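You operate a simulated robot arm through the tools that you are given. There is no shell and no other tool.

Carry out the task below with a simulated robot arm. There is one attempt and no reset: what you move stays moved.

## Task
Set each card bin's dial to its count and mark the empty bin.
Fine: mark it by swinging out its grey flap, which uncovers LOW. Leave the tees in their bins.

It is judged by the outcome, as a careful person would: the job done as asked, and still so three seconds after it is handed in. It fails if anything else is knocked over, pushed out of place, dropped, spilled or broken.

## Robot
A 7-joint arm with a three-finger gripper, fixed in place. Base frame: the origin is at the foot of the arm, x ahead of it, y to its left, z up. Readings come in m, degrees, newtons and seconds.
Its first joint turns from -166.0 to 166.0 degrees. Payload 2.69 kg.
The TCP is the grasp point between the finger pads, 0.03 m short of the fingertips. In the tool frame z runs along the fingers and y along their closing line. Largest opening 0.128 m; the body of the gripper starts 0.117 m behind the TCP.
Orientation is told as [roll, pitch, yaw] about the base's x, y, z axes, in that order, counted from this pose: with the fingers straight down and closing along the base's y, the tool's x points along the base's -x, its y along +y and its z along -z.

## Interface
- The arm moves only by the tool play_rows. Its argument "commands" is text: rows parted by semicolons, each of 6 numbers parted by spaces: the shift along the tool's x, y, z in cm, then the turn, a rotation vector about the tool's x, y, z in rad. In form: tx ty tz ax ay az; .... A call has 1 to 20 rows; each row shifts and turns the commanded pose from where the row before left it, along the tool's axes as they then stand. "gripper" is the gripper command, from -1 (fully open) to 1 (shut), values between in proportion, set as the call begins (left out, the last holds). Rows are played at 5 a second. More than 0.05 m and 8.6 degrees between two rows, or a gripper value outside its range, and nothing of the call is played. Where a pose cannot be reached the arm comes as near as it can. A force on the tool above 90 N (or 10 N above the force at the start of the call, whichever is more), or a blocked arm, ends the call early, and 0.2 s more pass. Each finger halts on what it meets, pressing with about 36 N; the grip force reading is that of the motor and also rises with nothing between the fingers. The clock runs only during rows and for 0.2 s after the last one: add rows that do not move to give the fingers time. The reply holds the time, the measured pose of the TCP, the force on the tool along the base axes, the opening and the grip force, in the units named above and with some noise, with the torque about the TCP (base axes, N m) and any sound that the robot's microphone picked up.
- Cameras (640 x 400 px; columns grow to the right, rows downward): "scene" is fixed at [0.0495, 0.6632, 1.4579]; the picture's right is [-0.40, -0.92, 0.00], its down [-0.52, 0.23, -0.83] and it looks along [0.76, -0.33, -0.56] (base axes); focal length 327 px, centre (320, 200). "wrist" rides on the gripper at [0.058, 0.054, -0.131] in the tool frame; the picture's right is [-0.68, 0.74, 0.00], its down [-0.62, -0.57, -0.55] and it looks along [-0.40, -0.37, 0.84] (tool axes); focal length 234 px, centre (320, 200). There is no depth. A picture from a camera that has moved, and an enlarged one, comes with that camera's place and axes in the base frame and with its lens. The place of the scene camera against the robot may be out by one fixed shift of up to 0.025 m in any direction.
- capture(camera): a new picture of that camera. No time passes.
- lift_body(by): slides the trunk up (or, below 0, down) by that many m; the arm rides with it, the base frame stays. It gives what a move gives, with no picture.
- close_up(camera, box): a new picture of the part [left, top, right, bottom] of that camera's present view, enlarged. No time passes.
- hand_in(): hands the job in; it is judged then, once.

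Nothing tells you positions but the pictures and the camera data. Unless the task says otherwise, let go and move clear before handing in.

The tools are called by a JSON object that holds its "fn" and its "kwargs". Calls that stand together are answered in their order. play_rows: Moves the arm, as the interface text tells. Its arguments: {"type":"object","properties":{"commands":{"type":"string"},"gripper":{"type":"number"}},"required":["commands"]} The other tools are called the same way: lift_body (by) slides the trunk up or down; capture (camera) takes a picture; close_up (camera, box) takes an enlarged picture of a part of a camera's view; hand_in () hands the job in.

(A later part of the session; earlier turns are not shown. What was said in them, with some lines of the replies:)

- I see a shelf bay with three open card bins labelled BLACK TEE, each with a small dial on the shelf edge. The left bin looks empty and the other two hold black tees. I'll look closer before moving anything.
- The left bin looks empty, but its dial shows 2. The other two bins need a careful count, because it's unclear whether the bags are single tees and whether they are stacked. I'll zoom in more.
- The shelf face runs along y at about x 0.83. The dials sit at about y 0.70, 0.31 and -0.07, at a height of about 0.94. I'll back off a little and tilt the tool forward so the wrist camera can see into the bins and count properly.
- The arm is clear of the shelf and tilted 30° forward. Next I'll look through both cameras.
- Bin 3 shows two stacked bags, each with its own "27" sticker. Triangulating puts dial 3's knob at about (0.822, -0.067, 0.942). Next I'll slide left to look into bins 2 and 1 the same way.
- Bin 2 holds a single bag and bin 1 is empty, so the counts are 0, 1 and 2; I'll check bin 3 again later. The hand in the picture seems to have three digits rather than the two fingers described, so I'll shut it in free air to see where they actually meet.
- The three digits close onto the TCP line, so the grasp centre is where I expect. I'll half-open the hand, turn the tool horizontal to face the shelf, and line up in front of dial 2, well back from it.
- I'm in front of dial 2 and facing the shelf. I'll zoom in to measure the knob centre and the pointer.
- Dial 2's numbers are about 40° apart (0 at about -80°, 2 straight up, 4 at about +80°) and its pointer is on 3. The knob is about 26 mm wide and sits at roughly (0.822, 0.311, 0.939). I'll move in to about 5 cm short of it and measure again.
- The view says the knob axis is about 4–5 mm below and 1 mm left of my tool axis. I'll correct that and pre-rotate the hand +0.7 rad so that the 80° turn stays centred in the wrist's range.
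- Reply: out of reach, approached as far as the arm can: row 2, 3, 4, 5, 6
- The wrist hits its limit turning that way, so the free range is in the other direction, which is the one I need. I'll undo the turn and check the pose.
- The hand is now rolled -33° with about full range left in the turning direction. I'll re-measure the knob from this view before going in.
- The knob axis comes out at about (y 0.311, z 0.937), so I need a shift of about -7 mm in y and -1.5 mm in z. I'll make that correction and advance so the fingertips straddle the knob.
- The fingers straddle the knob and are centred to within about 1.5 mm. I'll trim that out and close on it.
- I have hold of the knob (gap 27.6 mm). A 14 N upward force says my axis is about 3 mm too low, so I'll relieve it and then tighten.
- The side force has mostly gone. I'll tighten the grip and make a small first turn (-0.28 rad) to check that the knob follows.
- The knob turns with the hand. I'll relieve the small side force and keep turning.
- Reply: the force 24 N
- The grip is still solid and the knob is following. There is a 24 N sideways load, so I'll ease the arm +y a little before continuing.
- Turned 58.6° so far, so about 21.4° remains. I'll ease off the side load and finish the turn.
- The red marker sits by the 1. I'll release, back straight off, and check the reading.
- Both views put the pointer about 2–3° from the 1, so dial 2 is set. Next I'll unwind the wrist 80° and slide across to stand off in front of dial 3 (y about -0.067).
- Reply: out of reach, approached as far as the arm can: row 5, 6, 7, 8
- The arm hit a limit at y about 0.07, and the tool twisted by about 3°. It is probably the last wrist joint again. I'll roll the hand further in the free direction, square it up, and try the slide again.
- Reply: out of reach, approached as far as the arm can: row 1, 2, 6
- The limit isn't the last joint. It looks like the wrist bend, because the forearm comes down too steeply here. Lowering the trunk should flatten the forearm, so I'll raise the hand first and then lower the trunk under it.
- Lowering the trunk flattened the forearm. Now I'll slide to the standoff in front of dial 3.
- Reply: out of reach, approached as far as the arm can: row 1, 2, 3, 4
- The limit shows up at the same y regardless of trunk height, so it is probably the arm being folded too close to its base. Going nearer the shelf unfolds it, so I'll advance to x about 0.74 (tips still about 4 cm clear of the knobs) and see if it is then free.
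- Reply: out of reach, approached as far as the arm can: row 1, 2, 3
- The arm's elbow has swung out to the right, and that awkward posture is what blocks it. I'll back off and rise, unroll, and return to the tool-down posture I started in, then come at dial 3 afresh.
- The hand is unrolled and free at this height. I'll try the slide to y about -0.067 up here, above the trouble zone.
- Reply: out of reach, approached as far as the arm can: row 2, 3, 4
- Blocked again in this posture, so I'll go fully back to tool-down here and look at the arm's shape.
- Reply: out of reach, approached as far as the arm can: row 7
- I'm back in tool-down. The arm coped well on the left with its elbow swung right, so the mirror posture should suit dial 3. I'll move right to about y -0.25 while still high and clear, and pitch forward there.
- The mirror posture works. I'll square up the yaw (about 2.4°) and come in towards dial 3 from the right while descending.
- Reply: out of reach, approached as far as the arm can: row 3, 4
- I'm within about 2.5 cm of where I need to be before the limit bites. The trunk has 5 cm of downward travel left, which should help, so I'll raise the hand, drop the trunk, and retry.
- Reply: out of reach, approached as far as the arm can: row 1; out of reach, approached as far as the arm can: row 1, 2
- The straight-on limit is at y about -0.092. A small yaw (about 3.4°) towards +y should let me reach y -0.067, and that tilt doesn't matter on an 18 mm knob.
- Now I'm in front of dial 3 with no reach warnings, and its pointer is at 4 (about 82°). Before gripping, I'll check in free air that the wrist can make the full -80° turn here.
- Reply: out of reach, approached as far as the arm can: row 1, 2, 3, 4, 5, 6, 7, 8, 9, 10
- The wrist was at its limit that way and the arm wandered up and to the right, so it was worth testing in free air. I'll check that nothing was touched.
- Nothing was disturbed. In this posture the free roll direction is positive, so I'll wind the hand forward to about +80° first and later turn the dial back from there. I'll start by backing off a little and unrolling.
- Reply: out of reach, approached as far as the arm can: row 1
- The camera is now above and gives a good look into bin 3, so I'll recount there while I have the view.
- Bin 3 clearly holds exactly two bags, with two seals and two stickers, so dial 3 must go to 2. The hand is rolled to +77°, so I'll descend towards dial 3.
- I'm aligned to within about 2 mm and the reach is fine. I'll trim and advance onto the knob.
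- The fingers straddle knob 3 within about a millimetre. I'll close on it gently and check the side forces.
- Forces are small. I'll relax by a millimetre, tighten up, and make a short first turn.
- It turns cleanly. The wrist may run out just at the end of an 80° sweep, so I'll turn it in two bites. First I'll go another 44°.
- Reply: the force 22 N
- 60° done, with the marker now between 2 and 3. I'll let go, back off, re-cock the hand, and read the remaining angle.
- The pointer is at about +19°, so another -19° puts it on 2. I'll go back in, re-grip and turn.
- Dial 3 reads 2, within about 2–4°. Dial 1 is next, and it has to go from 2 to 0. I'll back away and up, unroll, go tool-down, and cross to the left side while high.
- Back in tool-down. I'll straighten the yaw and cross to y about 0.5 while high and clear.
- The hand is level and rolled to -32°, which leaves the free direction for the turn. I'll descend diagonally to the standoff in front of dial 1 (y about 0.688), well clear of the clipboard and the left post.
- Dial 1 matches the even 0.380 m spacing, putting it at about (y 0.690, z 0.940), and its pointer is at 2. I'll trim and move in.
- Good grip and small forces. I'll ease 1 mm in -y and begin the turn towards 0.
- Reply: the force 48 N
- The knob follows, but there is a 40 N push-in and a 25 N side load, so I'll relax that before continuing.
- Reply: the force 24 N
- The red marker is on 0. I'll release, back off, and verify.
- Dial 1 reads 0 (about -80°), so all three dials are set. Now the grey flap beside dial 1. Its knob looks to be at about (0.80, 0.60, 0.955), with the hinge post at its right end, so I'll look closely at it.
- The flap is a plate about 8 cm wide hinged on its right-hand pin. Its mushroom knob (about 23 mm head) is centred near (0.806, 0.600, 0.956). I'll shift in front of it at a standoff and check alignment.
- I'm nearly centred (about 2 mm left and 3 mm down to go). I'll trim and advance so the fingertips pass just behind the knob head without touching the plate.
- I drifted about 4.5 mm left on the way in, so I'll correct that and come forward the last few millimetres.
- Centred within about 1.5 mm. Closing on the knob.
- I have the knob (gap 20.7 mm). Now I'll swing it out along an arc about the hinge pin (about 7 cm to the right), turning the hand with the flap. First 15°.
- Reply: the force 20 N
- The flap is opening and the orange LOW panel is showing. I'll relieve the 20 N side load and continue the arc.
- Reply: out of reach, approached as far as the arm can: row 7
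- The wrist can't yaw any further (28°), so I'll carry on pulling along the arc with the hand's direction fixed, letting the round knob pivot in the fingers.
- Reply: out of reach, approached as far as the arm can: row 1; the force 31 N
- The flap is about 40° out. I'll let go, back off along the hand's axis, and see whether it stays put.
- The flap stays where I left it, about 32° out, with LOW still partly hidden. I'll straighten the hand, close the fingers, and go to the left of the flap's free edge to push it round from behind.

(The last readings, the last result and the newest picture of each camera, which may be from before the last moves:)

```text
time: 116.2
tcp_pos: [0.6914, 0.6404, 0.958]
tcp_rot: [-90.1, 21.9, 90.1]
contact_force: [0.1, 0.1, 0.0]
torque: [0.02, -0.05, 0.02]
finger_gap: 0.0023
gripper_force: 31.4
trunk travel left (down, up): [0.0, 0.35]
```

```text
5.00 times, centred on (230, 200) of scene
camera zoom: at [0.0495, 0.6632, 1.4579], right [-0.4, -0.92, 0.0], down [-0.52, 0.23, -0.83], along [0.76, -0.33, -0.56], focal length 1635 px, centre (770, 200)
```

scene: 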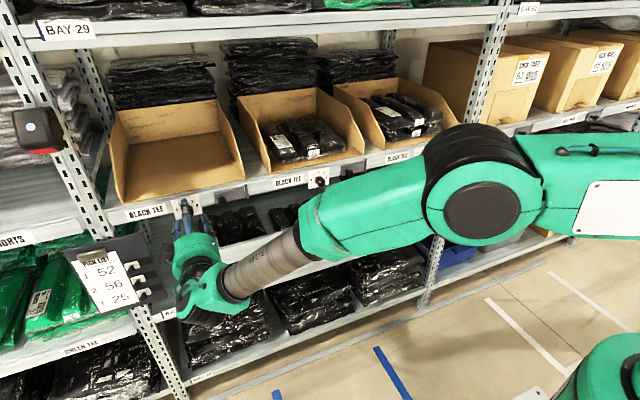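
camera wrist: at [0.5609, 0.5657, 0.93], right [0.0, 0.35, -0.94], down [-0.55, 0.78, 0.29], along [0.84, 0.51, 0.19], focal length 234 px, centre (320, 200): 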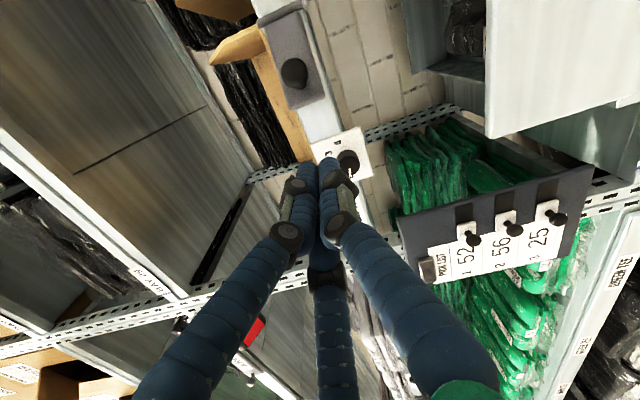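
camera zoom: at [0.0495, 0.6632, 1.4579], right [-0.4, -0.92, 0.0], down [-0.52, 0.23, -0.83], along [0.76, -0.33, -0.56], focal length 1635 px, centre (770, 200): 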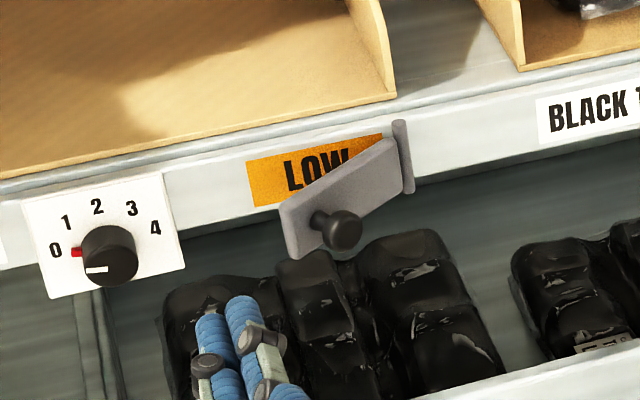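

The flap's free edge is at about (0.781, 0.600). I'll advance with closed fingers at y about 0.637 so the tips end up just behind that edge, between it and dial 1.

{"fn": "play_rows", "kwargs": {"commands": "0.25 0.1 2.0 0 0 0; 0 0 2.2 0 0 0; 0 0 2.2 0 0 0; 0 0 2.0 0 0 0; 0 0 0 0 0 0"}}

{"fn": "close_up", "kwargs": {"camera": "wrist", "box": [240, 60, 400, 200]}}

{"fn": "close_up", "kwargs": {"camera": "scene", "box": [170, 160, 290, 240]}}

```text
time: 117.5
tcp_pos: [0.7763, 0.6351, 0.9606]
tcp_rot: [-90.2, 21.9, 90.0]
contact_force: [0.0, 0.8, 0.0]
torque: [0.0, -0.02, 0.01]
finger_gap: 0.0024
gripper_force: 31.1
trunk travel left (down, up): [0.0, 0.35]
```

```text
2.86 times, centred on (320, 130) of wrist
camera zoom: at [0.6467, 0.5615, 0.9311], right [0.0, 0.35, -0.94], down [-0.55, 0.78, 0.29], along [0.84, 0.51, 0.19], focal length 669 px, centre (320, 400)
```

zoom: 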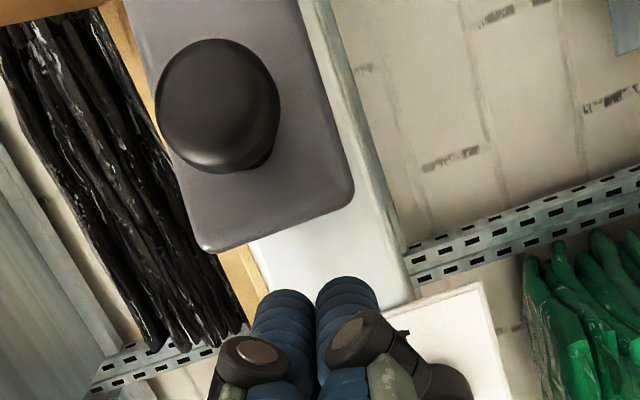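

```text
5.00 times, centred on (230, 200) of scene
camera zoom: at [0.0495, 0.6632, 1.4579], right [-0.4, -0.92, 0.0], down [-0.52, 0.23, -0.83], along [0.76, -0.33, -0.56], focal length 1635 px, centre (770, 200)
```

zoom: 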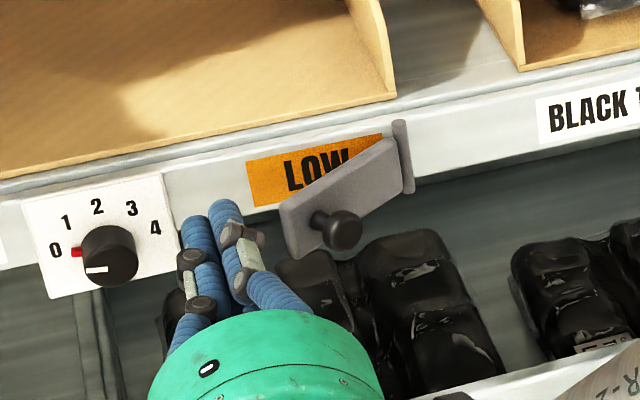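

The tips are in position beside the free edge. I'll ease right to meet it and follow the first part of the arc, watching the force.

{"fn": "play_rows", "kwargs": {"commands": "0.7 0.28 0 0 0 0; 0.7 0.28 0 0 0 0; 0.55 0.22 -0.75 0 0 0; 0.55 0.22 -0.75 0 0 0; 0 0 0 0 0 0"}}

{"fn": "close_up", "kwargs": {"camera": "scene", "box": [170, 160, 290, 240]}}

```text
time: 118.7
tcp_pos: [0.7629, 0.6114, 0.9592]
tcp_rot: [-90.1, 22.0, 90.1]
contact_force: [-0.3, 0.3, 0.6]
torque: [-0.03, -0.01, 0.03]
finger_gap: 0.0023
gripper_force: 31.5
trunk travel left (down, up): [0.0, 0.35]
```

```text
5.00 times, centred on (230, 200) of scene
camera zoom: at [0.0495, 0.6632, 1.4579], right [-0.4, -0.92, 0.0], down [-0.52, 0.23, -0.83], along [0.76, -0.33, -0.56], focal length 1635 px, centre (770, 200)
```

zoom: 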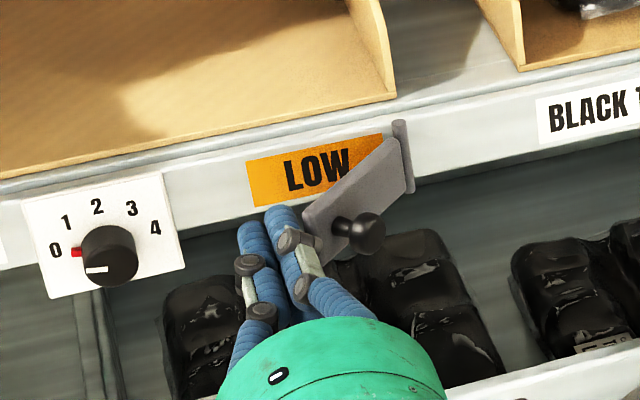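

It's swinging further open with negligible force. Continuing round the arc.

{"fn": "play_rows", "kwargs": {"commands": "0.79 0.32 -0.6 0 0 0; 0.79 0.32 -0.6 0 0 0; 0.93 0.38 -0.4 0 0 0; 0.93 0.38 -0.4 0 0 0; 0 0 0 0 0 0"}}

{"fn": "close_up", "kwargs": {"camera": "scene", "box": [170, 160, 290, 240]}}

{"fn": "close_up", "kwargs": {"camera": "wrist", "box": [240, 60, 400, 200]}}

```text
time: 119.8
tcp_pos: [0.7419, 0.573, 0.958]
tcp_rot: [-90.1, 22.1, 90.1]
contact_force: [0.5, -1.0, -0.1]
torque: [-0.04, 0.0, 0.02]
finger_gap: 0.0024
gripper_force: 31.4
trunk travel left (down, up): [0.0, 0.35]
```

```text
5.00 times, centred on (230, 200) of scene
camera zoom: at [0.0495, 0.6632, 1.4579], right [-0.4, -0.92, 0.0], down [-0.52, 0.23, -0.83], along [0.76, -0.33, -0.56], focal length 1635 px, centre (770, 200)
```

zoom: 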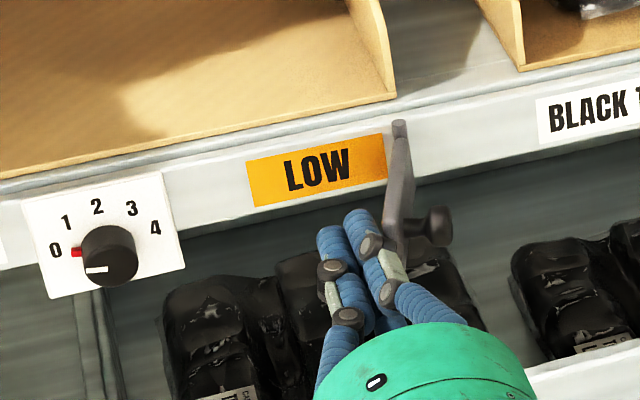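

```text
2.86 times, centred on (320, 130) of wrist
camera zoom: at [0.6118, 0.4991, 0.9296], right [0.0, 0.35, -0.94], down [-0.55, 0.78, 0.29], along [0.84, 0.52, 0.19], focal length 669 px, centre (320, 400)
```

zoom: 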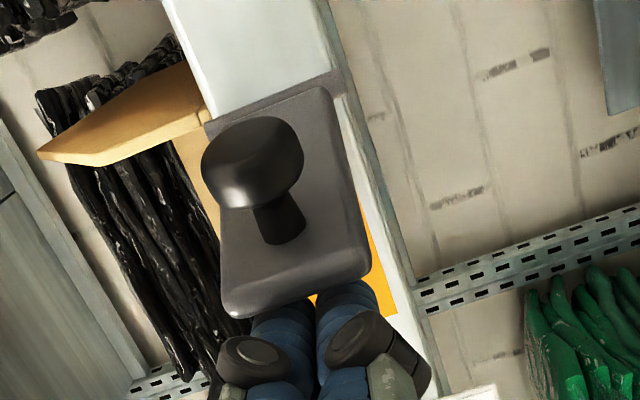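

LOW is fully uncovered and the flap is at about 75–80°. I'll push it on past 90° so it can't fall back over the word.

{"fn": "play_rows", "kwargs": {"commands": "0.93 0.38 -0.15 0 0 0; 0.93 0.38 -0.15 0 0 0; 0.93 0.38 0 0 0 0; 0 0 0 0 0 0"}}

{"fn": "close_up", "kwargs": {"camera": "scene", "box": [170, 160, 290, 240]}}

```text
time: 120.8
tcp_pos: [0.7408, 0.5448, 0.9583]
tcp_rot: [-90.0, 22.0, 90.2]
contact_force: [9.8, 26.5, 1.2]
torque: [-0.23, 0.11, 0.54]
finger_gap: 0.0023
gripper_force: 31.4
trunk travel left (down, up): [0.0, 0.35]
```

```text
5.00 times, centred on (230, 200) of scene
camera zoom: at [0.0495, 0.6632, 1.4579], right [-0.4, -0.92, 0.0], down [-0.52, 0.23, -0.83], along [0.76, -0.33, -0.56], focal length 1635 px, centre (770, 200)
```

zoom: 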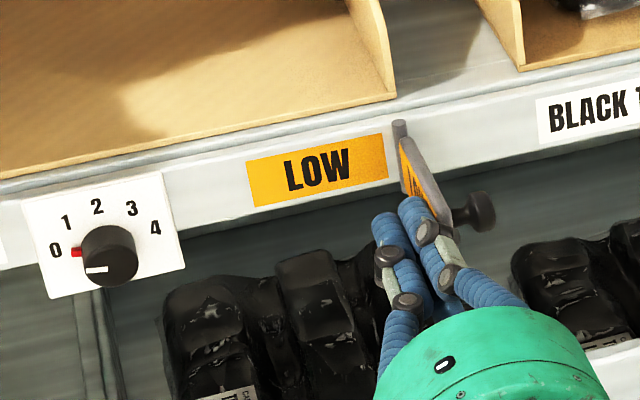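

The flap is past 90° and the force rose to 26 N, so it is at its stop. I'll move off to the left, retreat, and check that it stays.

{"fn": "play_rows", "kwargs": {"commands": "-0.93 -0.38 0 0 0 0; -0.93 -0.38 0 0 0 0; -0.93 -0.38 -1 0 0 0; 0 0 -4 0 0 0; 0 0 -4 0 0 0; 0 0 0 0 0 0"}}

{"fn": "close_up", "kwargs": {"camera": "scene", "box": [150, 160, 290, 250]}}

{"fn": "capture", "kwargs": {"camera": "scene"}}

```text
time: 122.2
tcp_pos: [0.6465, 0.5723, 0.9593]
tcp_rot: [-90.1, 21.9, 90.0]
contact_force: [0.3, -0.3, 0.7]
torque: [-0.01, 0.02, -0.05]
finger_gap: 0.0021
gripper_force: 31.6
trunk travel left (down, up): [0.0, 0.35]
```

```text
4.44 times, centred on (220, 205) of scene
camera zoom: at [0.0495, 0.6632, 1.4579], right [-0.4, -0.92, 0.0], down [-0.52, 0.23, -0.83], along [0.76, -0.33, -0.56], focal length 1453 px, centre (764, 178)
```

zoom: 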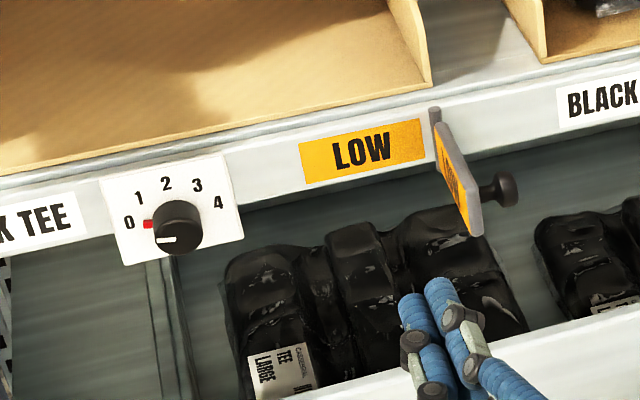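

```text
taken
```

scene: 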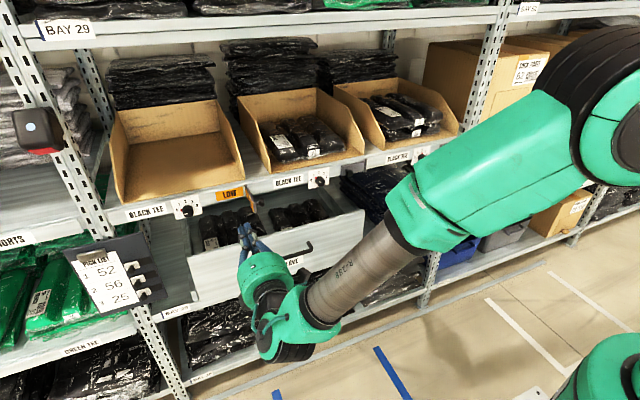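

The flap stays open and LOW is fully visible. I'll move the arm clear and then do a final check of everything.

{"fn": "play_rows", "kwargs": {"commands": "0 0 -3 0 0 0; 1.7 -4.2 -0.8 0 0 0; 1.7 -4.2 -0.8 0 0 0; 1.7 -4.2 -0.8 0 0 0; 1.7 -4.2 -0.8 0 0 0; 1.7 -4.2 -0.8 0 0 0; 1.7 -4.2 -0.8 0 0 0; 0 0 0 0 0 0; 0 0 0 0 0 0", "gripper": 0}}

{"fn": "capture", "kwargs": {"camera": "scene"}}

{"fn": "capture", "kwargs": {"camera": "wrist"}}

```text
time: 124.2
tcp_pos: [0.5688, 0.5702, 1.2321]
tcp_rot: [-90.1, 22.0, 90.1]
contact_force: [-0.3, -0.2, 0.2]
torque: [0.0, 0.01, 0.0]
finger_gap: 0.0639
gripper_force: 0.0
trunk travel left (down, up): [0.0, 0.35]
```

```text
taken
```

scene: 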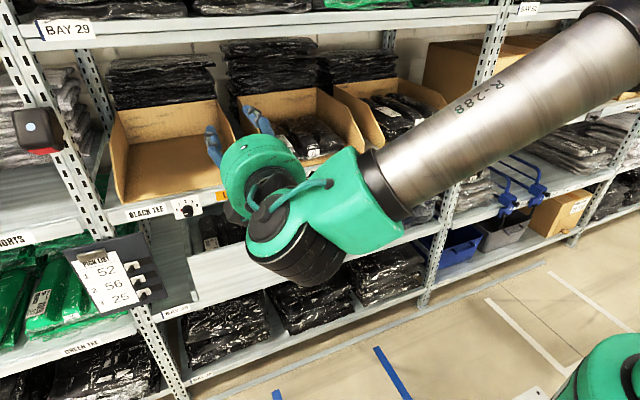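

```text
taken
camera wrist: at [0.4385, 0.4965, 1.2048], right [0.0, 0.35, -0.94], down [-0.55, 0.78, 0.29], along [0.84, 0.51, 0.19], focal length 234 px, centre (320, 200)
```

wrist: 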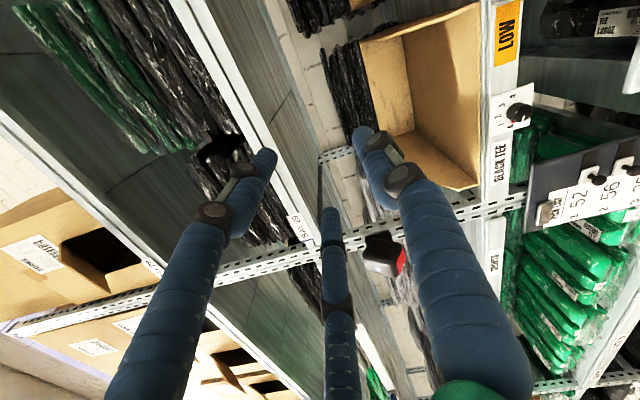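

The arm blocks the view, so I'll swing it back towards its base to get an unobstructed final look.

{"fn": "play_rows", "kwargs": {"commands": "4.4 1.79 -0.3 0 0 0; 4.4 1.79 -0.3 0 0 0; 4.4 1.79 -0.3 0 0 0; 4.4 1.79 -0.3 0 0 0; 4.4 1.79 -0.3 0 0 0; 4.4 1.79 -0.3 0 0 0; 4.4 1.79 -0.3 0 0 0; 0 0 0 0 0 0"}}

{"fn": "capture", "kwargs": {"camera": "scene"}}

```text
time: 126.0
tcp_pos: [0.5462, 0.2388, 1.2317]
tcp_rot: [-90.1, 22.0, 90.0]
contact_force: [0.1, -0.2, -0.2]
torque: [0.01, 0.05, 0.02]
finger_gap: 0.064
gripper_force: 0.0
trunk travel left (down, up): [0.0, 0.35]
```

```text
taken
```

scene: 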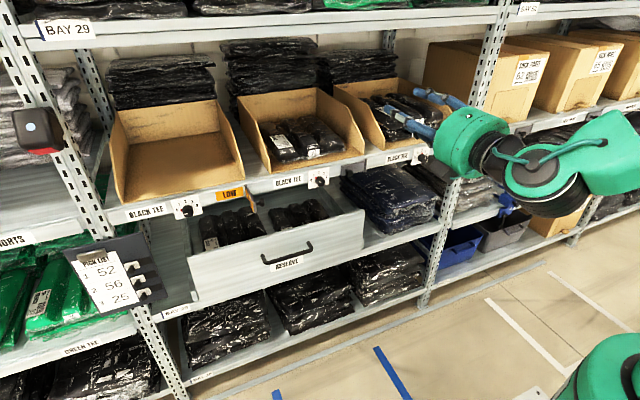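

{"fn": "close_up", "kwargs": {"camera": "scene", "box": [160, 175, 270, 235]}}

{"fn": "close_up", "kwargs": {"camera": "scene", "box": [290, 150, 380, 205]}}

{"fn": "close_up", "kwargs": {"camera": "scene", "box": [390, 135, 450, 175]}}

{"fn": "close_up", "kwargs": {"camera": "scene", "box": [100, 80, 460, 200]}}

```text
5.82 times, centred on (215, 205) of scene
camera zoom: at [0.0495, 0.6632, 1.4579], right [-0.4, -0.92, 0.0], down [-0.52, 0.23, -0.83], along [0.76, -0.33, -0.56], focal length 1902 px, centre (931, 171)
```

zoom: 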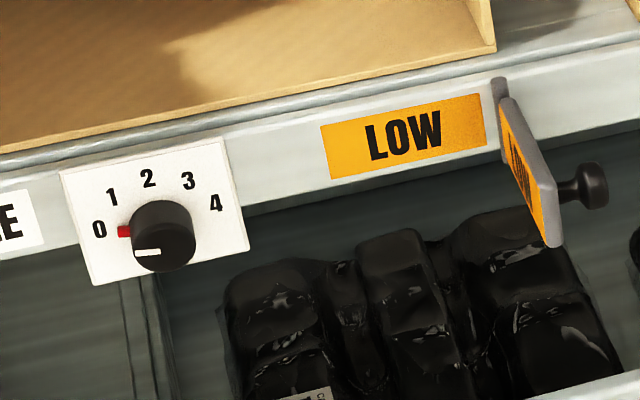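

```text
7.11 times, centred on (335, 178) of scene
camera zoom: at [0.0495, 0.6632, 1.4579], right [-0.4, -0.92, 0.0], down [-0.52, 0.23, -0.83], along [0.76, -0.33, -0.56], focal length 2325 px, centre (213, 360)
```

zoom: 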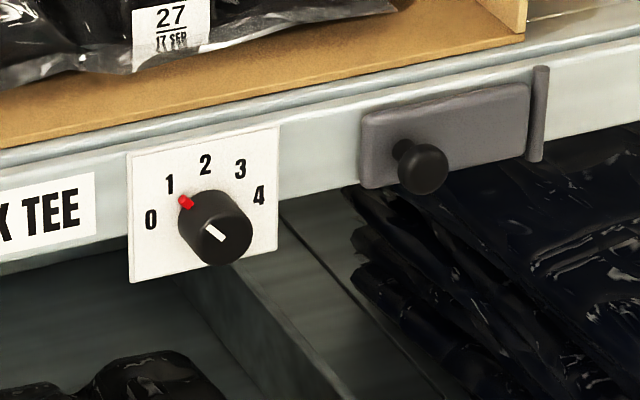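

```text
10.00 times, centred on (420, 155) of scene
camera zoom: at [0.0495, 0.6632, 1.4579], right [-0.4, -0.92, 0.0], down [-0.52, 0.23, -0.83], along [0.76, -0.33, -0.56], focal length 3270 px, centre (-680, 650)
```

zoom: 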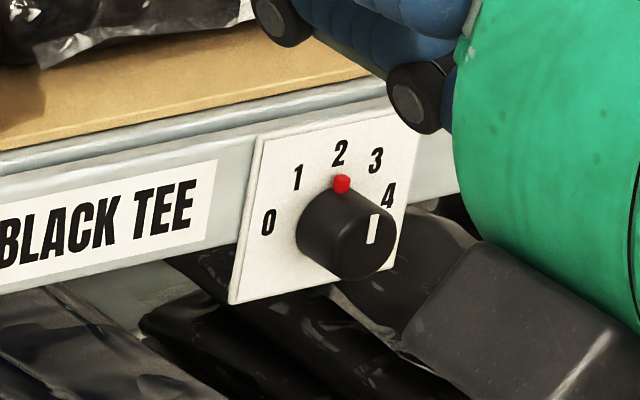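

```text
1.78 times, centred on (280, 140) of scene
camera zoom: at [0.0495, 0.6632, 1.4579], right [-0.4, -0.92, 0.0], down [-0.52, 0.23, -0.83], along [0.76, -0.33, -0.56], focal length 581 px, centre (391, 307)
```

zoom: 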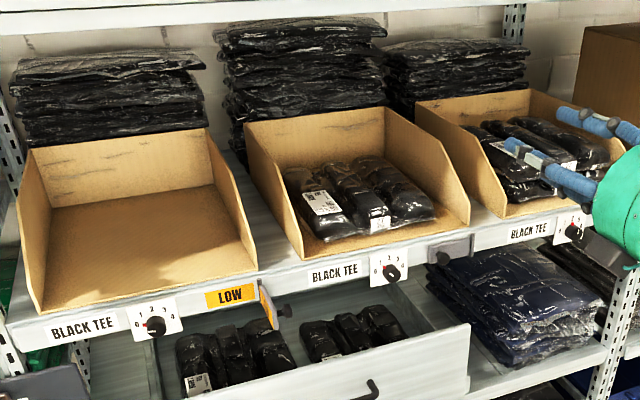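

The final check shows bin 1 at 0 with its flap swung out and LOW uncovered, bin 2 at 1, and bin 3 at 2. The tees and everything else are in place, and the arm is clear of the shelf with the gripper open, so I'm handing in.

{"fn": "hand_in", "kwargs": {}}

```text
The job is handed in.
```

I set all three card bin dials to their counts, marked the empty bin LOW, and handed the job in.

| Bin | Tees inside | Dial was | Dial now | Flap |
|---|---|---|---|---|
| Left | 0 (empty) | 2 | 0 | Swung out to its stop, LOW fully visible |
| Middle | 1 | 3 | 1 | Left closed |
| Right | 2 | 4 | 2 | Left closed |

I counted each labelled bag as one tee. Every bag shows three folds inside, but the right bin would then come to six, which is off the dial's 0–4 scale.

The final pictures showed each pointer within about 4° of its number, with the numbers 40° apart. The flap stayed open after I let go. The tees are still in their bins, and I saw nothing knocked or moved. The arm was clear of the shelf with the gripper open when I handed in.
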